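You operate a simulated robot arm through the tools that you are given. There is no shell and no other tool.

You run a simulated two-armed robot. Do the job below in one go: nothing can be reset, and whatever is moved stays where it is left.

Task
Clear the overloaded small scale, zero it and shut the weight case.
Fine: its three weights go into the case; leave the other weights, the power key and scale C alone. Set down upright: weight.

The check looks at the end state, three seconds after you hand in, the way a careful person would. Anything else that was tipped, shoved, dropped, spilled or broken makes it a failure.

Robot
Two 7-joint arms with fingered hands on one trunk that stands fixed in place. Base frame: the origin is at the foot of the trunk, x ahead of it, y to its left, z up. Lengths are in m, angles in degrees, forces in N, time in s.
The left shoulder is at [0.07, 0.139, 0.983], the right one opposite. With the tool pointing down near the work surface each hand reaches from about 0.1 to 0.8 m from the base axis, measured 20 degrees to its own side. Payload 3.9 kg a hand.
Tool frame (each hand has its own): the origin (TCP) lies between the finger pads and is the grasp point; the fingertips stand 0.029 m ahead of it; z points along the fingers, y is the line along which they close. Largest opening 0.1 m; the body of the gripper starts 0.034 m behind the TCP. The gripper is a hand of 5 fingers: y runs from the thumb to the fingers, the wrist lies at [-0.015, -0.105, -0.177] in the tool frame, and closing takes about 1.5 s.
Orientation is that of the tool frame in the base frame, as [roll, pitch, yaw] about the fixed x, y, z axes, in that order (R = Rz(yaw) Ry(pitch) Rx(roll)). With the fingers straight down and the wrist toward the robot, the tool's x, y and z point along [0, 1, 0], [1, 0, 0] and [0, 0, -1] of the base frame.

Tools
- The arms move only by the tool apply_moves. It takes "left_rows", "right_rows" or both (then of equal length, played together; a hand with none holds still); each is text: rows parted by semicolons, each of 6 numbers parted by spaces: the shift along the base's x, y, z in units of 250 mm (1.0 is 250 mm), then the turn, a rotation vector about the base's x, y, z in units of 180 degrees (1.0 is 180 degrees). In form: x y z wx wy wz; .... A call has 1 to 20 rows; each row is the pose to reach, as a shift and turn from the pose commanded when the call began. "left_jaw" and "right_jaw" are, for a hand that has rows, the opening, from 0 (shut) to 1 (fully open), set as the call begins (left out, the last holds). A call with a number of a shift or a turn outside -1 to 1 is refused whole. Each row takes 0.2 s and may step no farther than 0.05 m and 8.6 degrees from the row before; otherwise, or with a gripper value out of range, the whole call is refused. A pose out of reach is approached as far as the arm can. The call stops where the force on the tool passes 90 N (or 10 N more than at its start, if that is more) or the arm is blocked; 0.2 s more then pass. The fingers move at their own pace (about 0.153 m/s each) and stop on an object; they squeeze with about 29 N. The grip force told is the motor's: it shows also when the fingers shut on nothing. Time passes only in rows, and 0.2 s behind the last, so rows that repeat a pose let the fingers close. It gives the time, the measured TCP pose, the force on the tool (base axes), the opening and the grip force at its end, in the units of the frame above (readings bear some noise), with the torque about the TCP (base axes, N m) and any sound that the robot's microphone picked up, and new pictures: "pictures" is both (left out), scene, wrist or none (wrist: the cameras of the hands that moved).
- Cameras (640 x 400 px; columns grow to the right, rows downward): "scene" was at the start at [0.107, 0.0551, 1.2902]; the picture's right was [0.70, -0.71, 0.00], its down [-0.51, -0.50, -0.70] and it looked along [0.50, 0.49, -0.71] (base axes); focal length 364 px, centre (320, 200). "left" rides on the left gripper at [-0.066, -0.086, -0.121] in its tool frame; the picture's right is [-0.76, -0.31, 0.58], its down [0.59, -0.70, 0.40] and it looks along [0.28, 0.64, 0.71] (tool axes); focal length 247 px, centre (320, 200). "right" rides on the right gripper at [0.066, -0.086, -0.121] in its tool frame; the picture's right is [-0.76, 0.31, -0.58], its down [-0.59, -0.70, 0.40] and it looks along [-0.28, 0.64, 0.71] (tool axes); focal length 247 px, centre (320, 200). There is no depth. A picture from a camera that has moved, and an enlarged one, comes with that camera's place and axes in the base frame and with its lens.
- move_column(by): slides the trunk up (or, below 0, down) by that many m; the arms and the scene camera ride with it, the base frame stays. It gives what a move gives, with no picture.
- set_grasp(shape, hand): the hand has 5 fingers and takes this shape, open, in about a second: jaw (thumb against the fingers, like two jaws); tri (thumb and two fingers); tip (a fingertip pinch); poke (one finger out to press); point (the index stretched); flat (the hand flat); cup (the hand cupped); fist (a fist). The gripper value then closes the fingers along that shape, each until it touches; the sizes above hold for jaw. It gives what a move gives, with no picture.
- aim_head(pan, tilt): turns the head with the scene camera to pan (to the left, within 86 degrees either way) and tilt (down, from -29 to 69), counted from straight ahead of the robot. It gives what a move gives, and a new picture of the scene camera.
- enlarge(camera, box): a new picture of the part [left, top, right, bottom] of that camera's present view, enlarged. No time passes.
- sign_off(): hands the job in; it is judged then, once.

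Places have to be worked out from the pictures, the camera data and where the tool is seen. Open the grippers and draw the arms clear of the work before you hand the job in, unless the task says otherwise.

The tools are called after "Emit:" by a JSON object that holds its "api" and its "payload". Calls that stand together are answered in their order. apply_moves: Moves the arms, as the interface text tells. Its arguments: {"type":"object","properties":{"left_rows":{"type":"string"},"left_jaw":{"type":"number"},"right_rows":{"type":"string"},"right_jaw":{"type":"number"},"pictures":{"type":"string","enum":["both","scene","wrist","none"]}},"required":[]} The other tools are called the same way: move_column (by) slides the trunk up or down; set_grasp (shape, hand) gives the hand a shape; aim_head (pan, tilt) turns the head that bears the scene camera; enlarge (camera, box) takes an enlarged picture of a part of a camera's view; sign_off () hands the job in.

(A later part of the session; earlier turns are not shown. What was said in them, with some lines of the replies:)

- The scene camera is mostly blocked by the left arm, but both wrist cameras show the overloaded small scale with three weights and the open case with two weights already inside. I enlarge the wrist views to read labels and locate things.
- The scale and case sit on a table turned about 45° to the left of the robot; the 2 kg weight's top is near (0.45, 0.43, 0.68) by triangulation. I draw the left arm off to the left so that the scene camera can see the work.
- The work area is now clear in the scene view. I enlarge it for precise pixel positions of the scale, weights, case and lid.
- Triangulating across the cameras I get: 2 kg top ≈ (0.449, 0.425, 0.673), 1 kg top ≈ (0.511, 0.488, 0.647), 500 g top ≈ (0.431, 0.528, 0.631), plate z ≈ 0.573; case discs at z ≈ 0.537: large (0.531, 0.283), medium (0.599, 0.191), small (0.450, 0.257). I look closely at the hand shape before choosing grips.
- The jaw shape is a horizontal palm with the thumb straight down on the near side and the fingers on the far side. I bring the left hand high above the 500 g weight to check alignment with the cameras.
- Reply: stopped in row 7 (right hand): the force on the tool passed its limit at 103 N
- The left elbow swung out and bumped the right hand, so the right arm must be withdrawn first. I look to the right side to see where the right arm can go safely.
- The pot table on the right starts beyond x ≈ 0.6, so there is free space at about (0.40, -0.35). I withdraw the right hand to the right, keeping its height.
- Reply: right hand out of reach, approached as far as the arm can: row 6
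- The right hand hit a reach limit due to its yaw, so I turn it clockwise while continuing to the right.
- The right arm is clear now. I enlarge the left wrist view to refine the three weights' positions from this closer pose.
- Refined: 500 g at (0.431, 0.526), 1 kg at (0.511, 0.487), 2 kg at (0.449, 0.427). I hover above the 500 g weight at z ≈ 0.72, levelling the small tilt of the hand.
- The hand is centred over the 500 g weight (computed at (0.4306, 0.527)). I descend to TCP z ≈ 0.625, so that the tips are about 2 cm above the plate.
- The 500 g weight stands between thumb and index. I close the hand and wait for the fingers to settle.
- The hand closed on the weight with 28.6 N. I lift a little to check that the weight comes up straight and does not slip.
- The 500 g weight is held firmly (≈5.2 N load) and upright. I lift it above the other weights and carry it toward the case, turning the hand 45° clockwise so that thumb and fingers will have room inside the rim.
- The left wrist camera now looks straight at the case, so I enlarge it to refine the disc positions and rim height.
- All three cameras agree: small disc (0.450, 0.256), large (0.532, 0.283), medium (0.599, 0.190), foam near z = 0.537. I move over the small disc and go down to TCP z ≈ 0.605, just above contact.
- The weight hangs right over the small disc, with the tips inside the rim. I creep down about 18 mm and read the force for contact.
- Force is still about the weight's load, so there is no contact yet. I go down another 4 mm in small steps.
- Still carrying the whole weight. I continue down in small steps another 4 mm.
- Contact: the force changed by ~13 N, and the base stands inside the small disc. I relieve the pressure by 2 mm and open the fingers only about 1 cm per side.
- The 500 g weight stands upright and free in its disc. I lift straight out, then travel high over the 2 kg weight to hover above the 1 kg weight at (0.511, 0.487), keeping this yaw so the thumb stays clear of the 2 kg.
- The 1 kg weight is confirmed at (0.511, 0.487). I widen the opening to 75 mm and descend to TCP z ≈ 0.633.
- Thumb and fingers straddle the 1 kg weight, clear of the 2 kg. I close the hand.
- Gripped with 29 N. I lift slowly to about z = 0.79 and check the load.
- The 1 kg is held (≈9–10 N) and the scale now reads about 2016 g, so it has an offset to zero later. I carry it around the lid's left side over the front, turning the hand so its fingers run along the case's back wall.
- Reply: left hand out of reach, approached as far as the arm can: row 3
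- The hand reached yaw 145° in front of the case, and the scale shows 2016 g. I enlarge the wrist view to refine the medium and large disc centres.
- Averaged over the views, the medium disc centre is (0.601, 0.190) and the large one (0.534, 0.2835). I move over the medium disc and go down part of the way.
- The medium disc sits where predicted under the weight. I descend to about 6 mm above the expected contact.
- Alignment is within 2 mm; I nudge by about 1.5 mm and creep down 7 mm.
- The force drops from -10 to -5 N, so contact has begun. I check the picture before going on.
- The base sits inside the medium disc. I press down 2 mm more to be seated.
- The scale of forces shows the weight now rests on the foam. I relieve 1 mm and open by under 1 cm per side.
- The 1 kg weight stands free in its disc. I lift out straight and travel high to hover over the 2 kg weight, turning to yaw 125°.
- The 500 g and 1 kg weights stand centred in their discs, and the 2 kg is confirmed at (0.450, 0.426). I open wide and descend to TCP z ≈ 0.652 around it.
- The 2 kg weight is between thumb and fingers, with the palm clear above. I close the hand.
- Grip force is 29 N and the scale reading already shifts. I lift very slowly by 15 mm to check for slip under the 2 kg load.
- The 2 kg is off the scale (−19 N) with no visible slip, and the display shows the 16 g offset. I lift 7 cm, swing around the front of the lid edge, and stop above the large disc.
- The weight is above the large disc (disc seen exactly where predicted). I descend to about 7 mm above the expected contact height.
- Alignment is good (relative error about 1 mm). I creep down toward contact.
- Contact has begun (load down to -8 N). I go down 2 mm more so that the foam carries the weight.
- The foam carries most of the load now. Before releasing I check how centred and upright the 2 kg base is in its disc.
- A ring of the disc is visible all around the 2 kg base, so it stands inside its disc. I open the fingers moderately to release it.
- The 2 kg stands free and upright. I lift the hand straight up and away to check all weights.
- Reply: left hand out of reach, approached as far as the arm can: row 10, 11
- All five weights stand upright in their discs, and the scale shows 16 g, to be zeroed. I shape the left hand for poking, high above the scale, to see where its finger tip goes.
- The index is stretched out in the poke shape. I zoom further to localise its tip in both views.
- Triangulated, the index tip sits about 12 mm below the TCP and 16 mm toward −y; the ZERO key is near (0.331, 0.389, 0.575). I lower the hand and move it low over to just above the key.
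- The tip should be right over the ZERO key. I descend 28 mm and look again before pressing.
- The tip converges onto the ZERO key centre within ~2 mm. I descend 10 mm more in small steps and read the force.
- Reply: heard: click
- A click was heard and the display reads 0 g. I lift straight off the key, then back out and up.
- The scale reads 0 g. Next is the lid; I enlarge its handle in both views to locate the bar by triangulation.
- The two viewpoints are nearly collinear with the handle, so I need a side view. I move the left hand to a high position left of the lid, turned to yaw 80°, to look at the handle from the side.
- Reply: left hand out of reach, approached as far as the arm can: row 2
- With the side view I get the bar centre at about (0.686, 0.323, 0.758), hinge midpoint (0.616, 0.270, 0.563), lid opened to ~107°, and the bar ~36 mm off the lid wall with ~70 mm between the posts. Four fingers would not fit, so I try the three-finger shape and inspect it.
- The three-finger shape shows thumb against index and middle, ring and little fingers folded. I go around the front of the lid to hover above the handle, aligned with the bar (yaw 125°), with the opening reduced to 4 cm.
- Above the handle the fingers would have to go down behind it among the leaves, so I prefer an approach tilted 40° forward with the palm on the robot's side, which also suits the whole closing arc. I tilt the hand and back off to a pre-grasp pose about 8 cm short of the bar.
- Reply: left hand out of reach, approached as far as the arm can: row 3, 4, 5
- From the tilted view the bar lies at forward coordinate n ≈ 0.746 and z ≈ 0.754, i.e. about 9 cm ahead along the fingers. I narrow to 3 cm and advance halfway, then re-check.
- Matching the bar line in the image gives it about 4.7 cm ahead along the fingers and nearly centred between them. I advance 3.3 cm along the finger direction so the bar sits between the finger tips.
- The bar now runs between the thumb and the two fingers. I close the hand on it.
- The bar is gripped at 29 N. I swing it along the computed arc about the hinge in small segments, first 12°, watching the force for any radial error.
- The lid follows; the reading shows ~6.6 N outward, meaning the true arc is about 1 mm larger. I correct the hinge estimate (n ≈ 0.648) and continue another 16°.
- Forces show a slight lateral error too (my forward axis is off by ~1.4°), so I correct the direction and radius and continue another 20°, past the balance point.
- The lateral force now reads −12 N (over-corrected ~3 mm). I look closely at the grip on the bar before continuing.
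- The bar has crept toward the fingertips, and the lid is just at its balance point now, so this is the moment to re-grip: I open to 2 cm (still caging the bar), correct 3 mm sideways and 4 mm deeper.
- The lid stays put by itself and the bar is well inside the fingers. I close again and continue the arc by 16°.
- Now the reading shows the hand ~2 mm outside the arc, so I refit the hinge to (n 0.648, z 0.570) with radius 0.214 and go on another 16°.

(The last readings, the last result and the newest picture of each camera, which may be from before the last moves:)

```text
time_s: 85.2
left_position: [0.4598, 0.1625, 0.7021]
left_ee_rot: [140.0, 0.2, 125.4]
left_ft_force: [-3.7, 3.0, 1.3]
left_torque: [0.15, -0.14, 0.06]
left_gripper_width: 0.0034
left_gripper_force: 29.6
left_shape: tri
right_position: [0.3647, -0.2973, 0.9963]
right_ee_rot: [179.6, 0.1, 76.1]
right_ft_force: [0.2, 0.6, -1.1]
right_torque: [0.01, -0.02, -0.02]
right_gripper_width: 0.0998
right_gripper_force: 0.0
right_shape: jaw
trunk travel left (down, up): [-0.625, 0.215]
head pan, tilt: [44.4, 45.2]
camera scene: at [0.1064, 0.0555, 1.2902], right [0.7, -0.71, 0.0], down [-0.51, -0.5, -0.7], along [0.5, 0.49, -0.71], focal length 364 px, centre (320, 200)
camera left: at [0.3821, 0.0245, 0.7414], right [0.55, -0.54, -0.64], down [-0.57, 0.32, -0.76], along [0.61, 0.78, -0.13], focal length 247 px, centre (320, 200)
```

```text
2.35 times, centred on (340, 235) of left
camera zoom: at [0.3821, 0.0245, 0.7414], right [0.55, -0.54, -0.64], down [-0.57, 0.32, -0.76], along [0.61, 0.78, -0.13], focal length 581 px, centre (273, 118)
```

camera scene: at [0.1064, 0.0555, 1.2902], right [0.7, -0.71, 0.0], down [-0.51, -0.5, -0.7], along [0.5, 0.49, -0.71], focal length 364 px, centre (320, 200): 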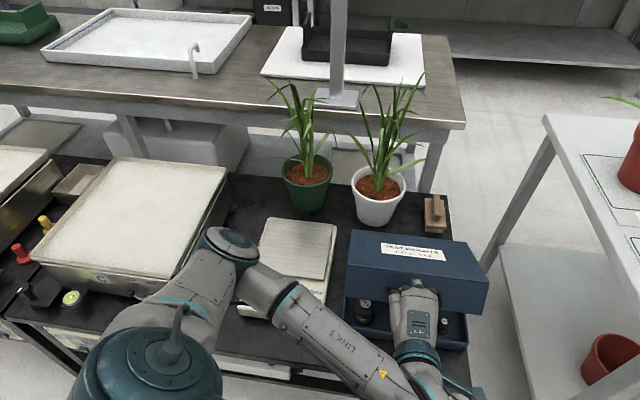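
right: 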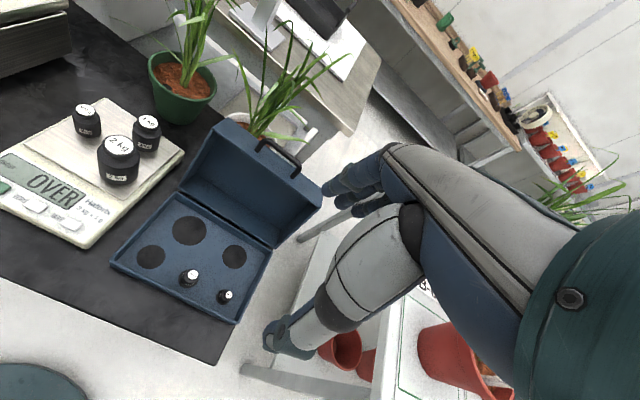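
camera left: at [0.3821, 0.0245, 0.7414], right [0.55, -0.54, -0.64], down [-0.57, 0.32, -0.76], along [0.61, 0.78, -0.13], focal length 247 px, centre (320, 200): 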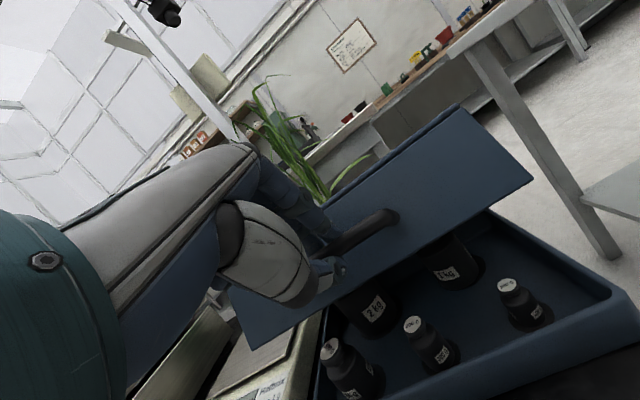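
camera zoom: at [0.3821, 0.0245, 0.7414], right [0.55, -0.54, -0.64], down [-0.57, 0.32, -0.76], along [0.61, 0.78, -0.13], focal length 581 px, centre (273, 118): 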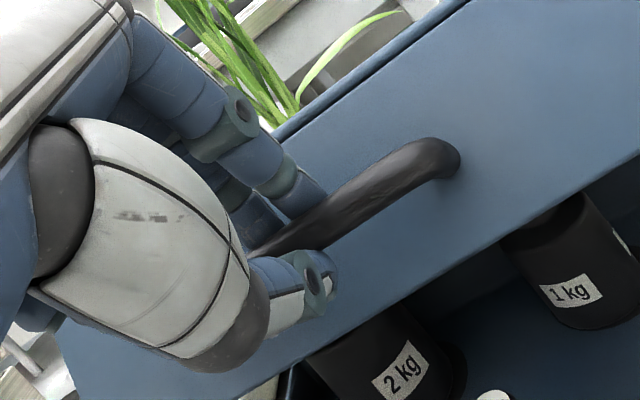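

Forces are small and the lid is coming down smoothly, with the handle well held. I continue to about 10° from closed.

Emit:
{"api": "apply_moves", "payload": {"left_rows": "-0.0292 -0.0162 -0.0496 0 0 0; -0.0536 -0.0337 -0.1012 0 0 0; -0.0747 -0.0489 -0.1548 0 0 0; -0.0929 -0.062 -0.21 0 0 0; -0.0929 -0.062 -0.21 0 0 0", "pictures": "both"}}

Emit:
{"api": "enlarge", "payload": {"camera": "left", "box": [240, 150, 440, 320]}}

Emit:
{"api": "enlarge", "payload": {"camera": "scene", "box": [320, 210, 500, 380]}}

```text
time_s: 86.5
left_position: [0.437, 0.1458, 0.6515]
left_ee_rot: [140.0, 0.0, 125.4]
left_ft_force: [5.1, -1.4, -2.3]
left_torque: [0.09, -0.24, -0.12]
left_gripper_width: 0.0027
left_gripper_force: 29.1
left_shape: tri
right_position: [0.3657, -0.2982, 0.9945]
right_ee_rot: [179.6, 0.0, 76.0]
right_ft_force: [-1.2, 0.4, -0.6]
right_torque: [-0.01, 0.03, 0.0]
right_gripper_width: 0.0996
right_gripper_force: 0.1
right_shape: jaw
trunk travel left (down, up): [-0.625, 0.215]
head pan, tilt: [44.4, 45.2]
camera scene: at [0.1078, 0.055, 1.2901], right [0.7, -0.71, 0.0], down [-0.51, -0.5, -0.7], along [0.5, 0.49, -0.71], focal length 364 px, centre (320, 200)
camera left: at [0.3586, 0.0087, 0.6889], right [0.55, -0.54, -0.64], down [-0.57, 0.32, -0.76], along [0.61, 0.78, -0.13], focal length 247 px, centre (320, 200)
```

scene: 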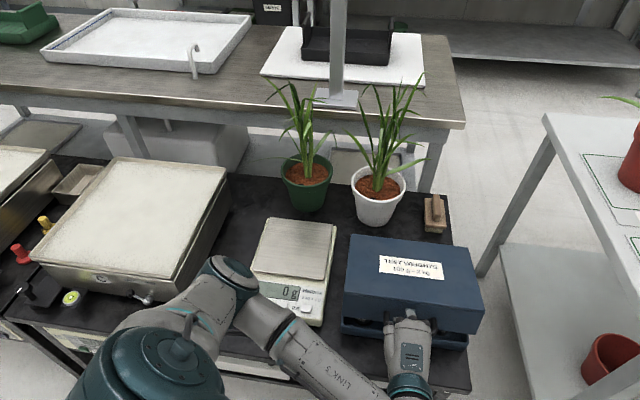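
left: 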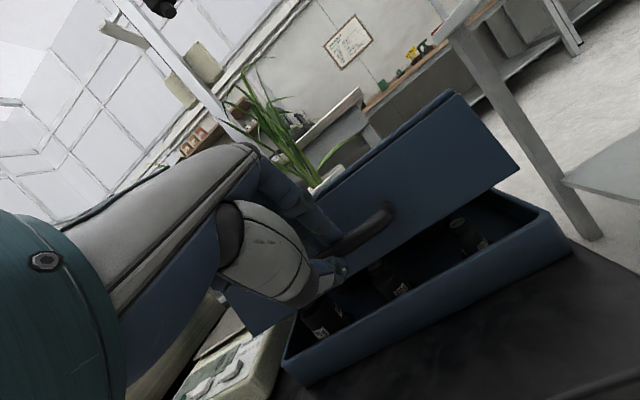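

```text
2.35 times, centred on (340, 235) of left
camera zoom: at [0.3586, 0.0087, 0.6889], right [0.55, -0.54, -0.64], down [-0.57, 0.32, -0.76], along [0.61, 0.78, -0.13], focal length 581 px, centre (273, 118)
```

zoom: 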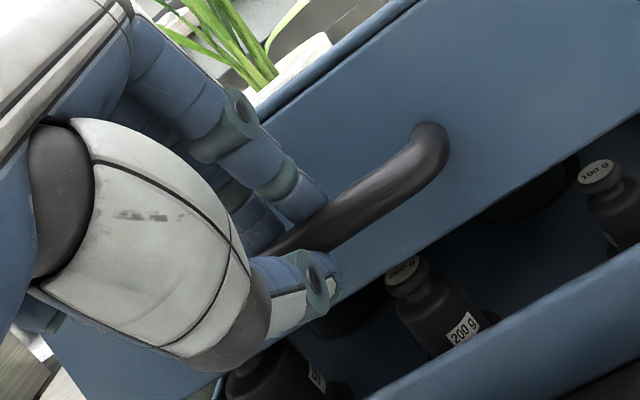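

```text
2.35 times, centred on (410, 295) of scene
camera zoom: at [0.1078, 0.055, 1.2901], right [0.7, -0.71, 0.0], down [-0.51, -0.5, -0.7], along [0.5, 0.49, -0.71], focal length 857 px, centre (108, -24)
```

zoom: 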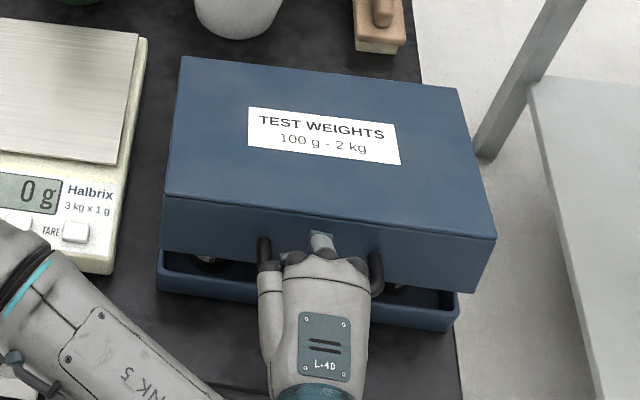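

The lid is about 15–20° from shut and all weights are still standing inside. I go on 8° more, then creep.

Emit:
{"api": "apply_moves", "payload": {"left_rows": "-0.005 -0.006 -0.028 0 0 0; -0.0107 -0.0117 -0.0568 0 0 0; -0.0165 -0.016 -0.086 0 0 0; -0.0224 -0.0202 -0.1148 0 0 0; -0.0224 -0.0202 -0.1148 0 0 0", "pictures": "both"}}

Emit:
{"api": "enlarge", "payload": {"camera": "scene", "box": [320, 210, 500, 380]}}

```text
time_s: 87.7
left_position: [0.4305, 0.1402, 0.6208]
left_ee_rot: [140.1, 0.1, 125.3]
left_ft_force: [3.9, -4.6, -0.3]
left_torque: [0.04, -0.2, -0.13]
left_gripper_width: 0.0026
left_gripper_force: 29.1
left_shape: tri
right_position: [0.3669, -0.2979, 0.9955]
right_ee_rot: [179.6, 0.0, 76.1]
right_ft_force: [0.7, 0.3, 0.3]
right_torque: [0.01, -0.01, 0.03]
right_gripper_width: 0.0997
right_gripper_force: 0.2
right_shape: jaw
trunk travel left (down, up): [-0.625, 0.215]
head pan, tilt: [44.4, 45.2]
camera scene: at [0.1074, 0.0545, 1.2902], right [0.7, -0.71, 0.0], down [-0.51, -0.5, -0.7], along [0.5, 0.49, -0.71], focal length 364 px, centre (320, 200)
camera left: at [0.3518, 0.004, 0.6602], right [0.55, -0.54, -0.64], down [-0.57, 0.32, -0.76], along [0.61, 0.78, -0.13], focal length 247 px, centre (320, 200)
```

scene: 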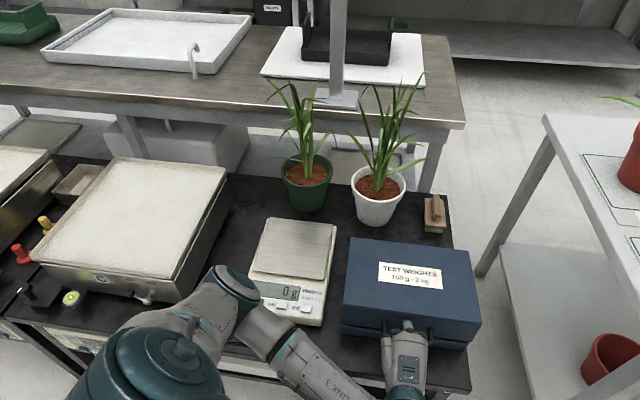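
left: 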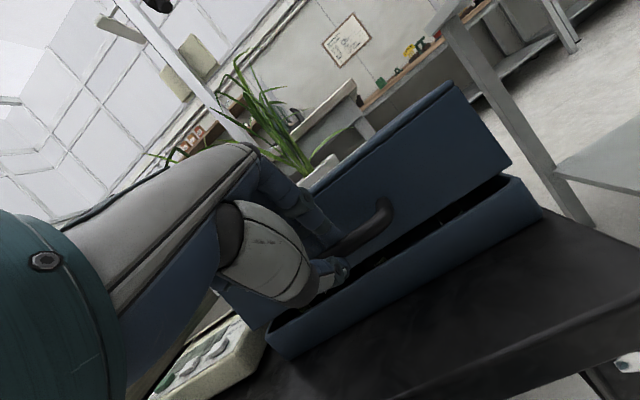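

```text
2.35 times, centred on (410, 295) of scene
camera zoom: at [0.1074, 0.0545, 1.2902], right [0.7, -0.71, 0.0], down [-0.51, -0.5, -0.7], along [0.5, 0.49, -0.71], focal length 857 px, centre (108, -24)
```

zoom: 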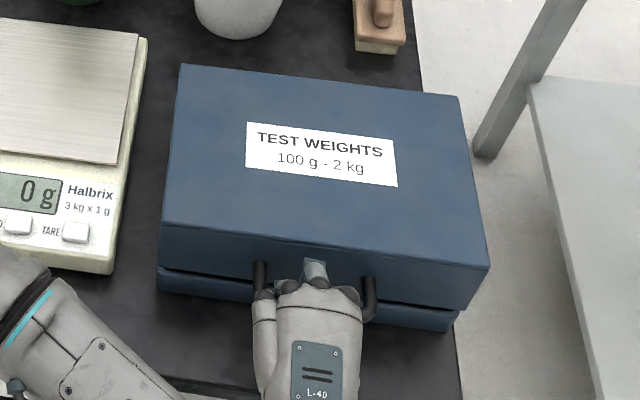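

Only a small gap of about 2 cm remains at the front. I creep down another 11 mm and read the force.

Emit:
{"api": "apply_moves", "payload": {"left_rows": "-0.0009 -0.0036 -0.0147 0 0 0; -0.0021 -0.0074 -0.0292 0 0 0; -0.0038 -0.0088 -0.044 0 0 0; -0.0038 -0.0088 -0.044 0 0 0", "pictures": "both"}}

Emit:
{"api": "enlarge", "payload": {"camera": "scene", "box": [320, 210, 500, 380]}}

```text
time_s: 88.7
left_position: [0.4304, 0.1389, 0.61]
left_ee_rot: [140.0, 0.1, 125.3]
left_ft_force: [-0.9, 0.5, -0.2]
left_torque: [0.12, -0.15, -0.04]
left_gripper_width: 0.0024
left_gripper_force: 29.1
left_shape: tri
right_position: [0.3651, -0.2979, 0.9963]
right_ee_rot: [179.6, 0.0, 76.1]
right_ft_force: [0.1, -0.4, -0.1]
right_torque: [-0.01, -0.03, 0.05]
right_gripper_width: 0.0999
right_gripper_force: 0.1
right_shape: jaw
trunk travel left (down, up): [-0.625, 0.215]
head pan, tilt: [44.4, 45.2]
camera scene: at [0.1067, 0.0551, 1.2902], right [0.7, -0.71, 0.0], down [-0.51, -0.5, -0.7], along [0.5, 0.49, -0.71], focal length 364 px, centre (320, 200)
camera left: at [0.351, 0.0025, 0.6496], right [0.55, -0.54, -0.64], down [-0.57, 0.32, -0.76], along [0.61, 0.78, -0.13], focal length 247 px, centre (320, 200)
```

scene: 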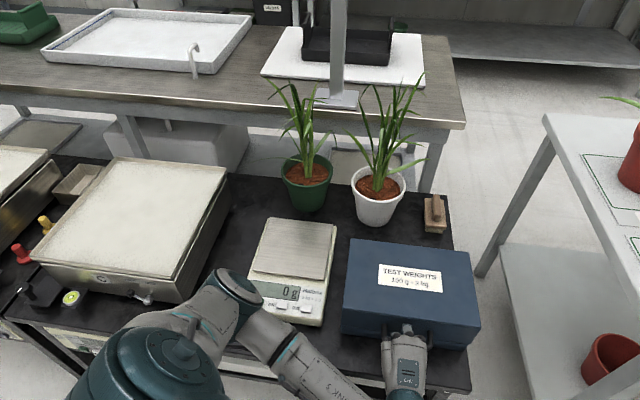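
left: 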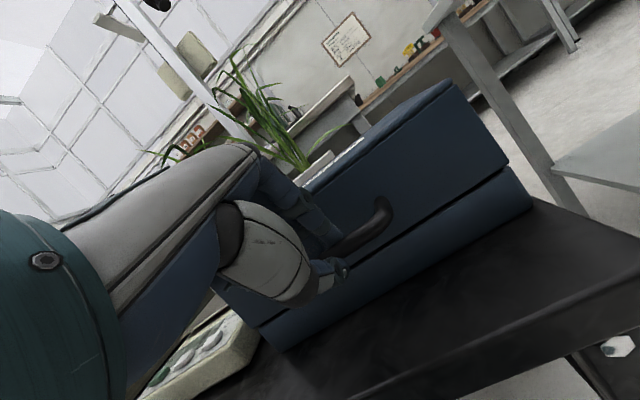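

```text
2.35 times, centred on (410, 295) of scene
camera zoom: at [0.1067, 0.0551, 1.2902], right [0.7, -0.71, 0.0], down [-0.51, -0.5, -0.7], along [0.5, 0.49, -0.71], focal length 857 px, centre (108, -24)
```

zoom: 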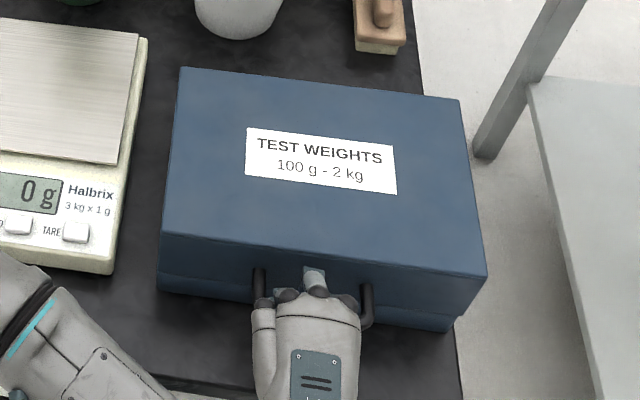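

The lid is almost flush with no force. I lower another 6 mm to seat it.

Emit:
{"api": "apply_moves", "payload": {"left_rows": "-0.001 -0.0008 -0.008 0 0 0; -0.002 -0.0015 -0.016 0 0 0; -0.003 -0.002 -0.024 0 0 0; -0.003 -0.002 -0.024 0 0 0", "pictures": "wrist"}}

Emit:
{"api": "enlarge", "payload": {"camera": "left", "box": [220, 60, 560, 360]}}

Emit:
{"api": "enlarge", "payload": {"camera": "scene", "box": [330, 220, 490, 360]}}

```text
time_s: 89.7
left_position: [0.4298, 0.1383, 0.6073]
left_ee_rot: [139.6, 0.3, 125.3]
left_ft_force: [-1.7, 4.7, 20.8]
left_torque: [0.28, -0.37, 0.06]
left_gripper_width: 0.0032
left_gripper_force: 28.4
left_shape: tri
right_position: [0.364, -0.2984, 0.9965]
right_ee_rot: [179.6, -0.1, 76.1]
right_ft_force: [1.4, 0.5, 0.3]
right_torque: [0.04, 0.01, -0.02]
right_gripper_width: 0.0999
right_gripper_force: 0.1
right_shape: jaw
trunk travel left (down, up): [-0.625, 0.215]
head pan, tilt: [44.4, 45.2]
camera left: at [0.3502, 0.0019, 0.6458], right [0.55, -0.54, -0.64], down [-0.57, 0.32, -0.76], along [0.61, 0.78, -0.13], focal length 247 px, centre (320, 200)
```

left: 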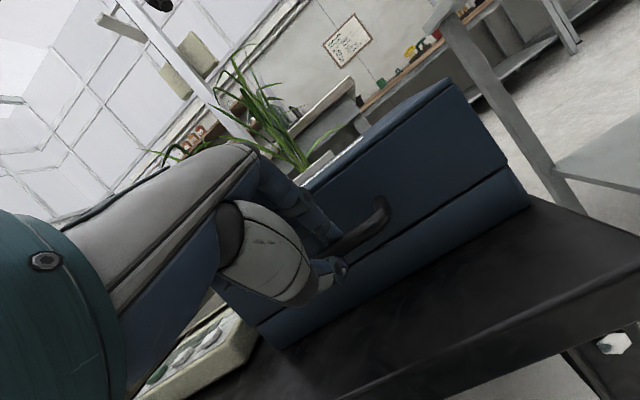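

```text
1.33 times, centred on (390, 210) of left
camera zoom: at [0.3502, 0.0019, 0.6458], right [0.55, -0.54, -0.64], down [-0.57, 0.32, -0.76], along [0.61, 0.78, -0.13], focal length 329 px, centre (227, 187)
```

zoom: 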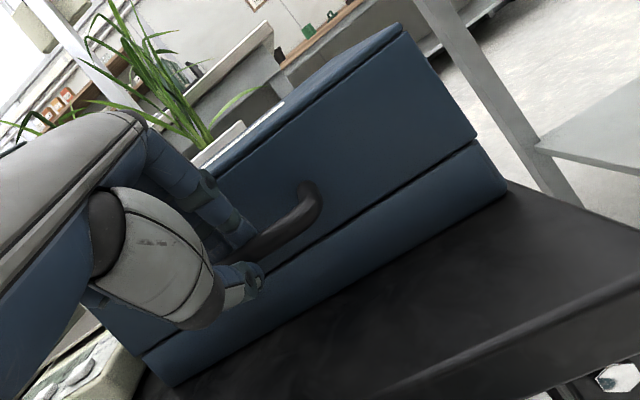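

```text
2.86 times, centred on (410, 290) of scene
camera zoom: at [0.1046, 0.0547, 1.2907], right [0.7, -0.71, 0.0], down [-0.51, -0.5, -0.71], along [0.5, 0.49, -0.71], focal length 1040 px, centre (63, -57)
```

zoom: 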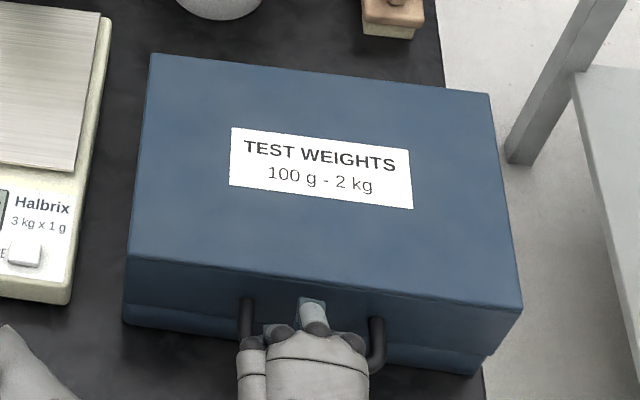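

The lid is seated (20 N reaction, thin uniform seam). I relieve the pressure and open the fingers about 1 cm per side.

Emit:
{"api": "apply_moves", "payload": {"left_rows": "0 0 0.008 0 0 0; 0 0 0.01 0 0 0; 0 0 0.01 0 0 0; 0 0 0.01 0 0 0; 0 0 0.01 0 0 0", "left_jaw": 0.22, "pictures": "both"}}

Emit:
{"api": "enlarge", "payload": {"camera": "left", "box": [220, 120, 440, 320]}}

```text
time_s: 90.8
left_position: [0.4295, 0.1371, 0.607]
left_ee_rot: [140.0, 0.0, 125.5]
left_ft_force: [-0.6, 0.2, 0.7]
left_torque: [0.01, -0.01, 0.0]
left_gripper_width: 0.0219
left_gripper_force: 0.0
left_shape: tri
right_position: [0.3662, -0.2993, 0.9964]
right_ee_rot: [179.6, 0.1, 76.2]
right_ft_force: [0.0, -0.3, -0.1]
right_torque: [0.01, 0.01, -0.02]
right_gripper_width: 0.0998
right_gripper_force: 0.1
right_shape: jaw
trunk travel left (down, up): [-0.625, 0.215]
head pan, tilt: [44.4, 45.2]
camera scene: at [0.107, 0.0551, 1.2902], right [0.7, -0.71, 0.0], down [-0.51, -0.5, -0.7], along [0.5, 0.49, -0.71], focal length 364 px, centre (320, 200)
camera left: at [0.3507, 0.0015, 0.6461], right [0.55, -0.54, -0.64], down [-0.57, 0.32, -0.76], along [0.61, 0.78, -0.13], focal length 247 px, centre (320, 200)
```

scene: 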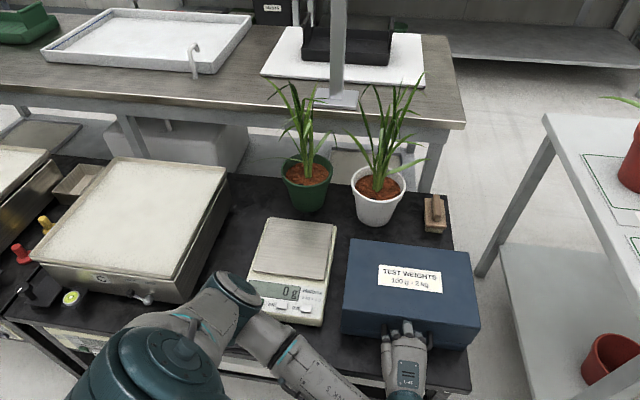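
left: 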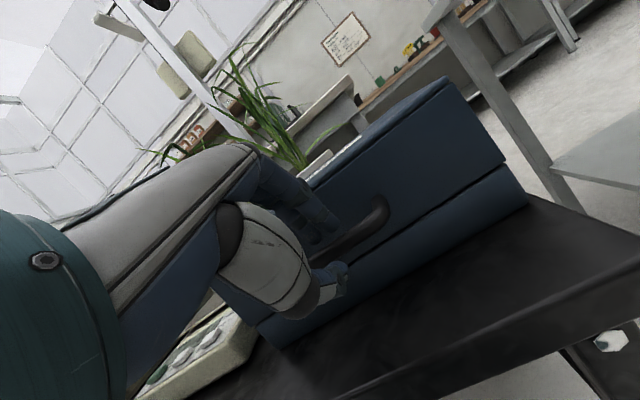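

```text
2.00 times, centred on (330, 220) of left
camera zoom: at [0.3507, 0.0015, 0.6461], right [0.55, -0.54, -0.64], down [-0.57, 0.32, -0.76], along [0.61, 0.78, -0.13], focal length 494 px, centre (300, 160)
```

zoom: 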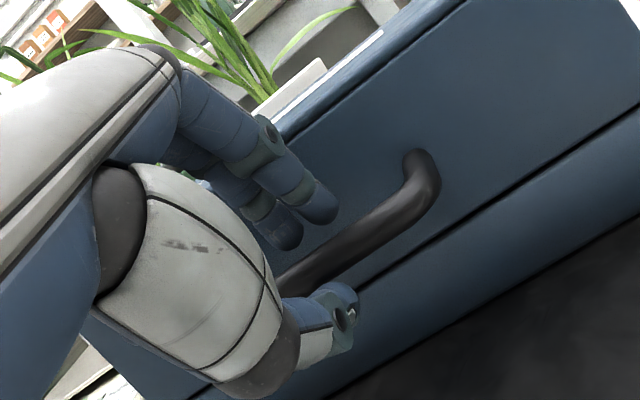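

The hand is free of the handle. I withdraw along the finger direction, slowly at first.

Emit:
{"api": "apply_moves", "payload": {"left_rows": "-0.02 -0.0145 0.03 0 0 0; -0.042 -0.03 0.061 0 0 0; -0.07 -0.05 0.1 0 0 0; -0.1 -0.072 0.145 0 0 0; -0.125 -0.09 0.184 0 0 0; -0.125 -0.06 0.3 0 0 0; -0.125 -0.03 0.45 0 0 0; -0.125 0 0.6 0 0 0; -0.125 0 0.6 0 0 0", "left_jaw": 0.22, "pictures": "both"}}

Emit:
{"api": "enlarge", "payload": {"camera": "scene", "box": [320, 210, 500, 380]}}

```text
time_s: 92.8
left_position: [0.3979, 0.1393, 0.7596]
left_ee_rot: [140.0, 0.0, 125.4]
left_ft_force: [0.0, -0.4, -0.6]
left_torque: [0.01, -0.03, 0.01]
left_gripper_width: 0.0224
left_gripper_force: 0.0
left_shape: tri
right_position: [0.3656, -0.2993, 0.9951]
right_ee_rot: [179.6, 0.0, 76.1]
right_ft_force: [0.1, 0.7, -0.3]
right_torque: [0.04, 0.03, -0.03]
right_gripper_width: 0.0998
right_gripper_force: 0.0
right_shape: jaw
trunk travel left (down, up): [-0.625, 0.215]
head pan, tilt: [44.4, 45.2]
camera scene: at [0.1071, 0.055, 1.2902], right [0.7, -0.71, 0.0], down [-0.51, -0.5, -0.7], along [0.5, 0.49, -0.71], focal length 364 px, centre (320, 200)
camera left: at [0.3188, 0.003, 0.7986], right [0.55, -0.54, -0.64], down [-0.57, 0.32, -0.76], along [0.61, 0.78, -0.13], focal length 247 px, centre (320, 200)
```

scene: 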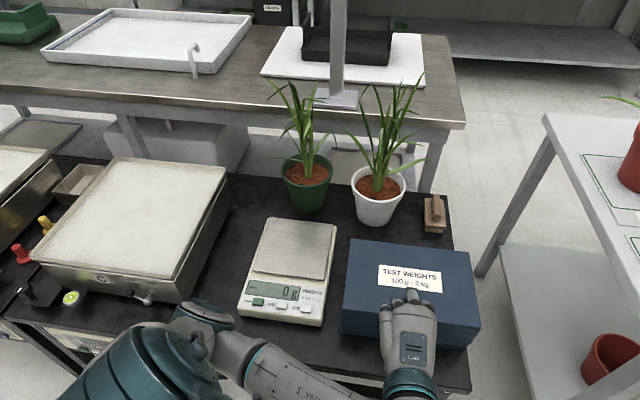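
left: 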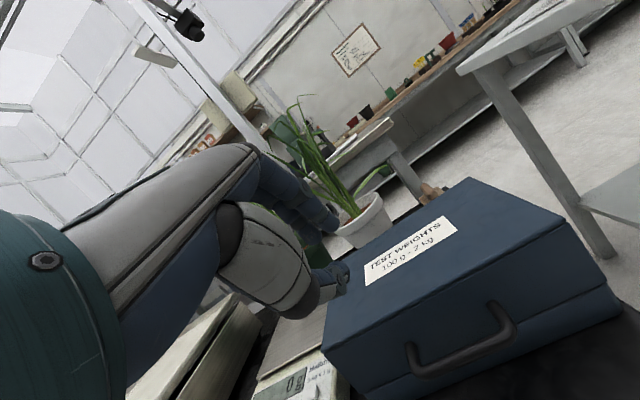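

```text
2.35 times, centred on (410, 295) of scene
camera zoom: at [0.1071, 0.055, 1.2902], right [0.7, -0.71, 0.0], down [-0.51, -0.5, -0.7], along [0.5, 0.49, -0.71], focal length 857 px, centre (108, -24)
```

zoom: 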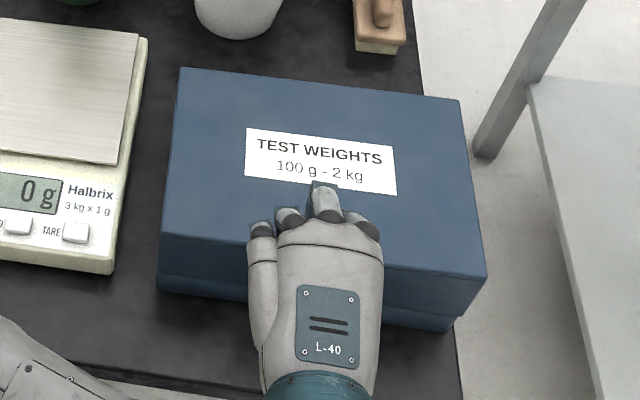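

The lid is shut and stays. I enlarge the wrist view to check the seam all round before drawing the arm away.

Emit:
{"api": "enlarge", "payload": {"camera": "left", "box": [310, 170, 640, 400]}}

```text
1.74 times, centred on (475, 285) of left
camera zoom: at [0.3188, 0.003, 0.7986], right [0.55, -0.54, -0.64], down [-0.57, 0.32, -0.76], along [0.61, 0.78, -0.13], focal length 430 px, centre (50, 52)
```

zoom: 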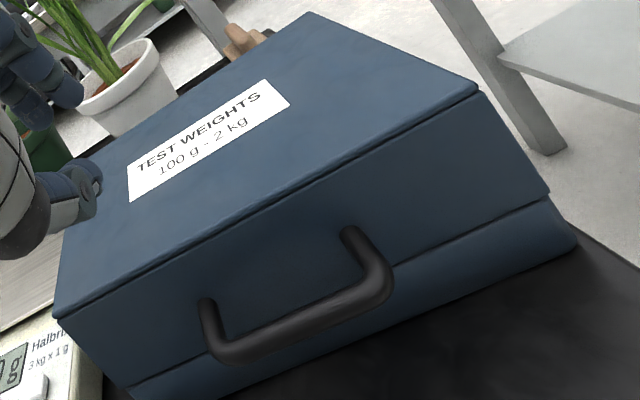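

The seam is tight all round: the case is shut. I level the hand again and draw the left arm away to the left, above the scale, in two stages.

Emit:
{"api": "apply_moves", "payload": {"left_rows": "0.04 0.06 0 -0.0213 0.0302 0; 0.08 0.14 0 -0.0427 0.0604 0; 0.12 0.24 0 -0.0641 0.0906 0; 0.16 0.36 0.02 -0.0855 0.1208 0; 0.2 0.5 0.04 -0.1068 0.151 0; 0.24 0.64 0.06 -0.1282 0.1813 0; 0.26 0.8 0.1 -0.1282 0.1813 0; 0.26 0.95 0.2 -0.1282 0.1813 0; 0.26 0.95 0.2 -0.1282 0.1813 0", "left_jaw": 0.6, "pictures": "both"}}

```text
time_s: 94.8
left_position: [0.4614, 0.3773, 0.8071]
left_ee_rot: [179.9, -0.1, 125.4]
left_ft_force: [0.0, 0.5, 0.5]
left_torque: [0.02, 0.03, 0.0]
left_gripper_width: 0.0598
left_gripper_force: 0.1
left_shape: tri
right_position: [0.3671, -0.2995, 0.9961]
right_ee_rot: [179.7, 0.0, 76.1]
right_ft_force: [0.0, 0.0, -0.5]
right_torque: [-0.03, 0.01, 0.0]
right_gripper_width: 0.1001
right_gripper_force: 0.0
right_shape: jaw
trunk travel left (down, up): [-0.625, 0.215]
head pan, tilt: [44.4, 45.2]
camera scene: at [0.1075, 0.0549, 1.2901], right [0.7, -0.71, 0.0], down [-0.51, -0.5, -0.7], along [0.5, 0.49, -0.71], focal length 364 px, centre (320, 200)
camera left: at [0.4297, 0.2742, 0.9298], right [0.19, -0.79, -0.58], down [-0.91, 0.07, -0.4], along [0.36, 0.6, -0.71], focal length 247 px, centre (320, 200)
```

scene: 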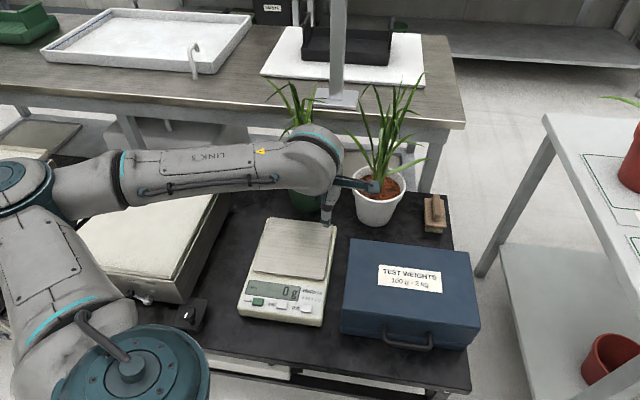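
left: 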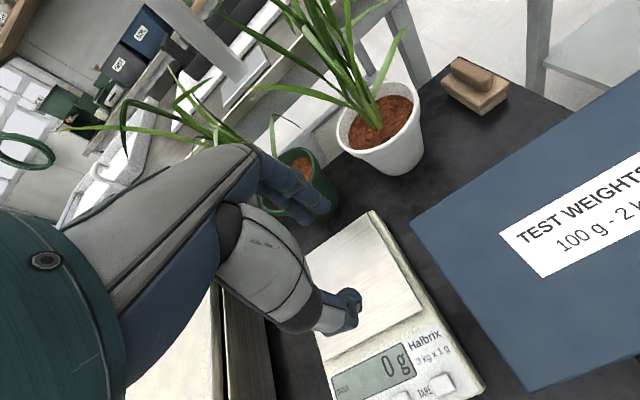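

The scale shows 0 g, the case is closed and nothing else has moved. I raise the left hand further up and left, clear of the work.

Emit:
{"api": "apply_moves", "payload": {"left_rows": "-0.04 0.06 0.12 0 0 0; -0.1 0.14 0.24 0 0 0; -0.18 0.22 0.34 0 0 0; -0.27 0.3 0.42 0 0 0; -0.36 0.38 0.48 0 0 0; -0.45 0.45 0.54 0 0 0; -0.52 0.5 0.58 0 0 0; -0.52 0.5 0.58 0 0 0", "left_jaw": 0.6, "pictures": "both"}}

```text
time_s: 96.7
left_position: [0.3324, 0.5018, 0.9546]
left_ee_rot: [-180.0, -0.1, 125.4]
left_ft_force: [-0.6, 0.0, 0.1]
left_torque: [0.0, 0.01, -0.06]
left_gripper_width: 0.06
left_gripper_force: 0.3
left_shape: tri
right_position: [0.3655, -0.2977, 0.9954]
right_ee_rot: [179.7, -0.1, 76.0]
right_ft_force: [0.1, 0.4, -0.6]
right_torque: [-0.01, 0.01, -0.02]
right_gripper_width: 0.1
right_gripper_force: 0.1
right_shape: jaw
trunk travel left (down, up): [-0.625, 0.215]
head pan, tilt: [44.4, 45.2]
camera scene: at [0.1073, 0.055, 1.2901], right [0.7, -0.71, 0.0], down [-0.51, -0.5, -0.7], along [0.5, 0.49, -0.71], focal length 364 px, centre (320, 200)
camera left: at [0.3007, 0.3975, 1.0776], right [0.19, -0.79, -0.58], down [-0.91, 0.07, -0.4], along [0.36, 0.6, -0.71], focal length 247 px, centre (320, 200)
```

scene: 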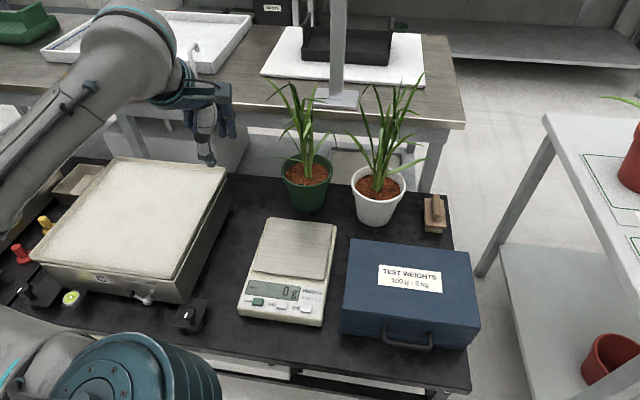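
left: 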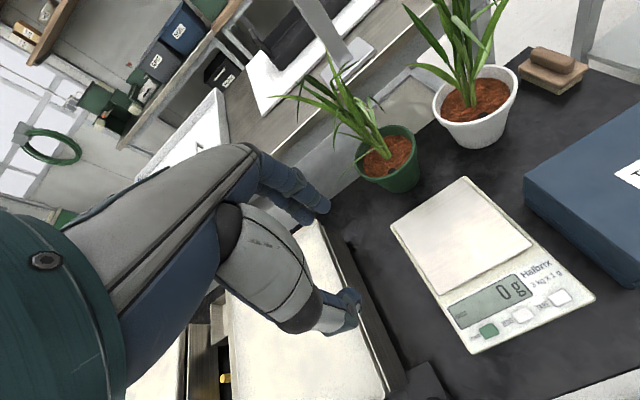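

The view is clear: I open the left hand fully and take a last close look at the scale's display and the case.

Emit:
{"api": "set_grasp", "payload": {"shape": "jaw", "hand": "left"}}

Emit:
{"api": "enlarge", "payload": {"camera": "scene", "box": [230, 200, 490, 380]}}

Emit:
{"api": "enlarge", "payload": {"camera": "scene", "box": [0, 130, 240, 340]}}

```text
time_s: 97.5
left_position: [0.3324, 0.5001, 0.9547]
left_ee_rot: [180.0, -0.2, 125.4]
left_ft_force: [-0.5, -0.2, 0.2]
left_torque: [-0.01, 0.03, 0.02]
left_gripper_width: 0.0997
left_gripper_force: 0.0
left_shape: jaw
right_position: [0.3664, -0.2984, 0.9958]
right_ee_rot: [179.7, 0.0, 76.1]
right_ft_force: [0.5, 0.9, -0.9]
right_torque: [0.01, 0.0, -0.03]
right_gripper_width: 0.1
right_gripper_force: 0.0
right_shape: jaw
trunk travel left (down, up): [-0.625, 0.215]
head pan, tilt: [44.4, 45.2]
```

```text
2.22 times, centred on (360, 290) of scene
camera zoom: at [0.107, 0.0551, 1.2902], right [0.7, -0.71, 0.0], down [-0.51, -0.5, -0.7], along [0.5, 0.49, -0.71], focal length 809 px, centre (231, 0)
```

zoom: 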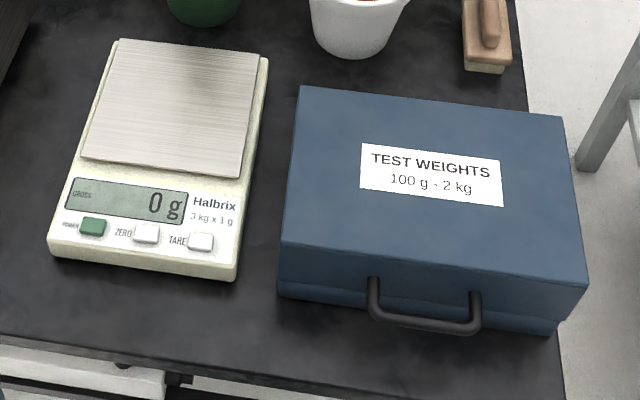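

```text
1.90 times, centred on (120, 235) of scene
camera zoom: at [0.107, 0.0551, 1.2902], right [0.7, -0.71, 0.0], down [-0.51, -0.5, -0.7], along [0.5, 0.49, -0.71], focal length 694 px, centre (701, 133)
```

zoom: 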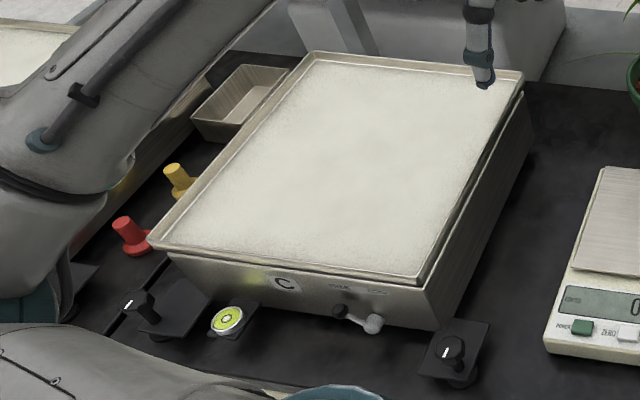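

The scale is empty and reads 0 g. The case is shut with the weights inside, scale C and its surroundings are untouched, and both arms are clear with open hands. I hand the job in.

Emit:
{"api": "sign_off", "payload": {}}

```text
The job is handed in.
```

I've handed the job in: the small scale is empty and reads 0 g, and the weight case is shut.

- **Weights:** The 500 g, 1 kg and 2 kg weights each stand upright on their own disc in the case. They were still upright with the lid almost closed; I couldn't see inside after that.
- **Zeroing:** The scale showed a 16 g offset once it was empty. I pressed ZERO once, heard the click and saw the reading go to 0 g.
- **Case:** I brought the lid down by its handle, and the seam is tight along the edges I could see.
- **Left alone:** The 100 g and 200 g weights, the power key and scale C were not touched. Compared with the first pictures, the case and the green pot are where they were.
- **Arm bump:** Early on, the left elbow bumped the right hand and stopped that move at 103 N. Neither arm touched anything else, and I moved the right arm aside before going on.

Both hands are open and clear of the work.
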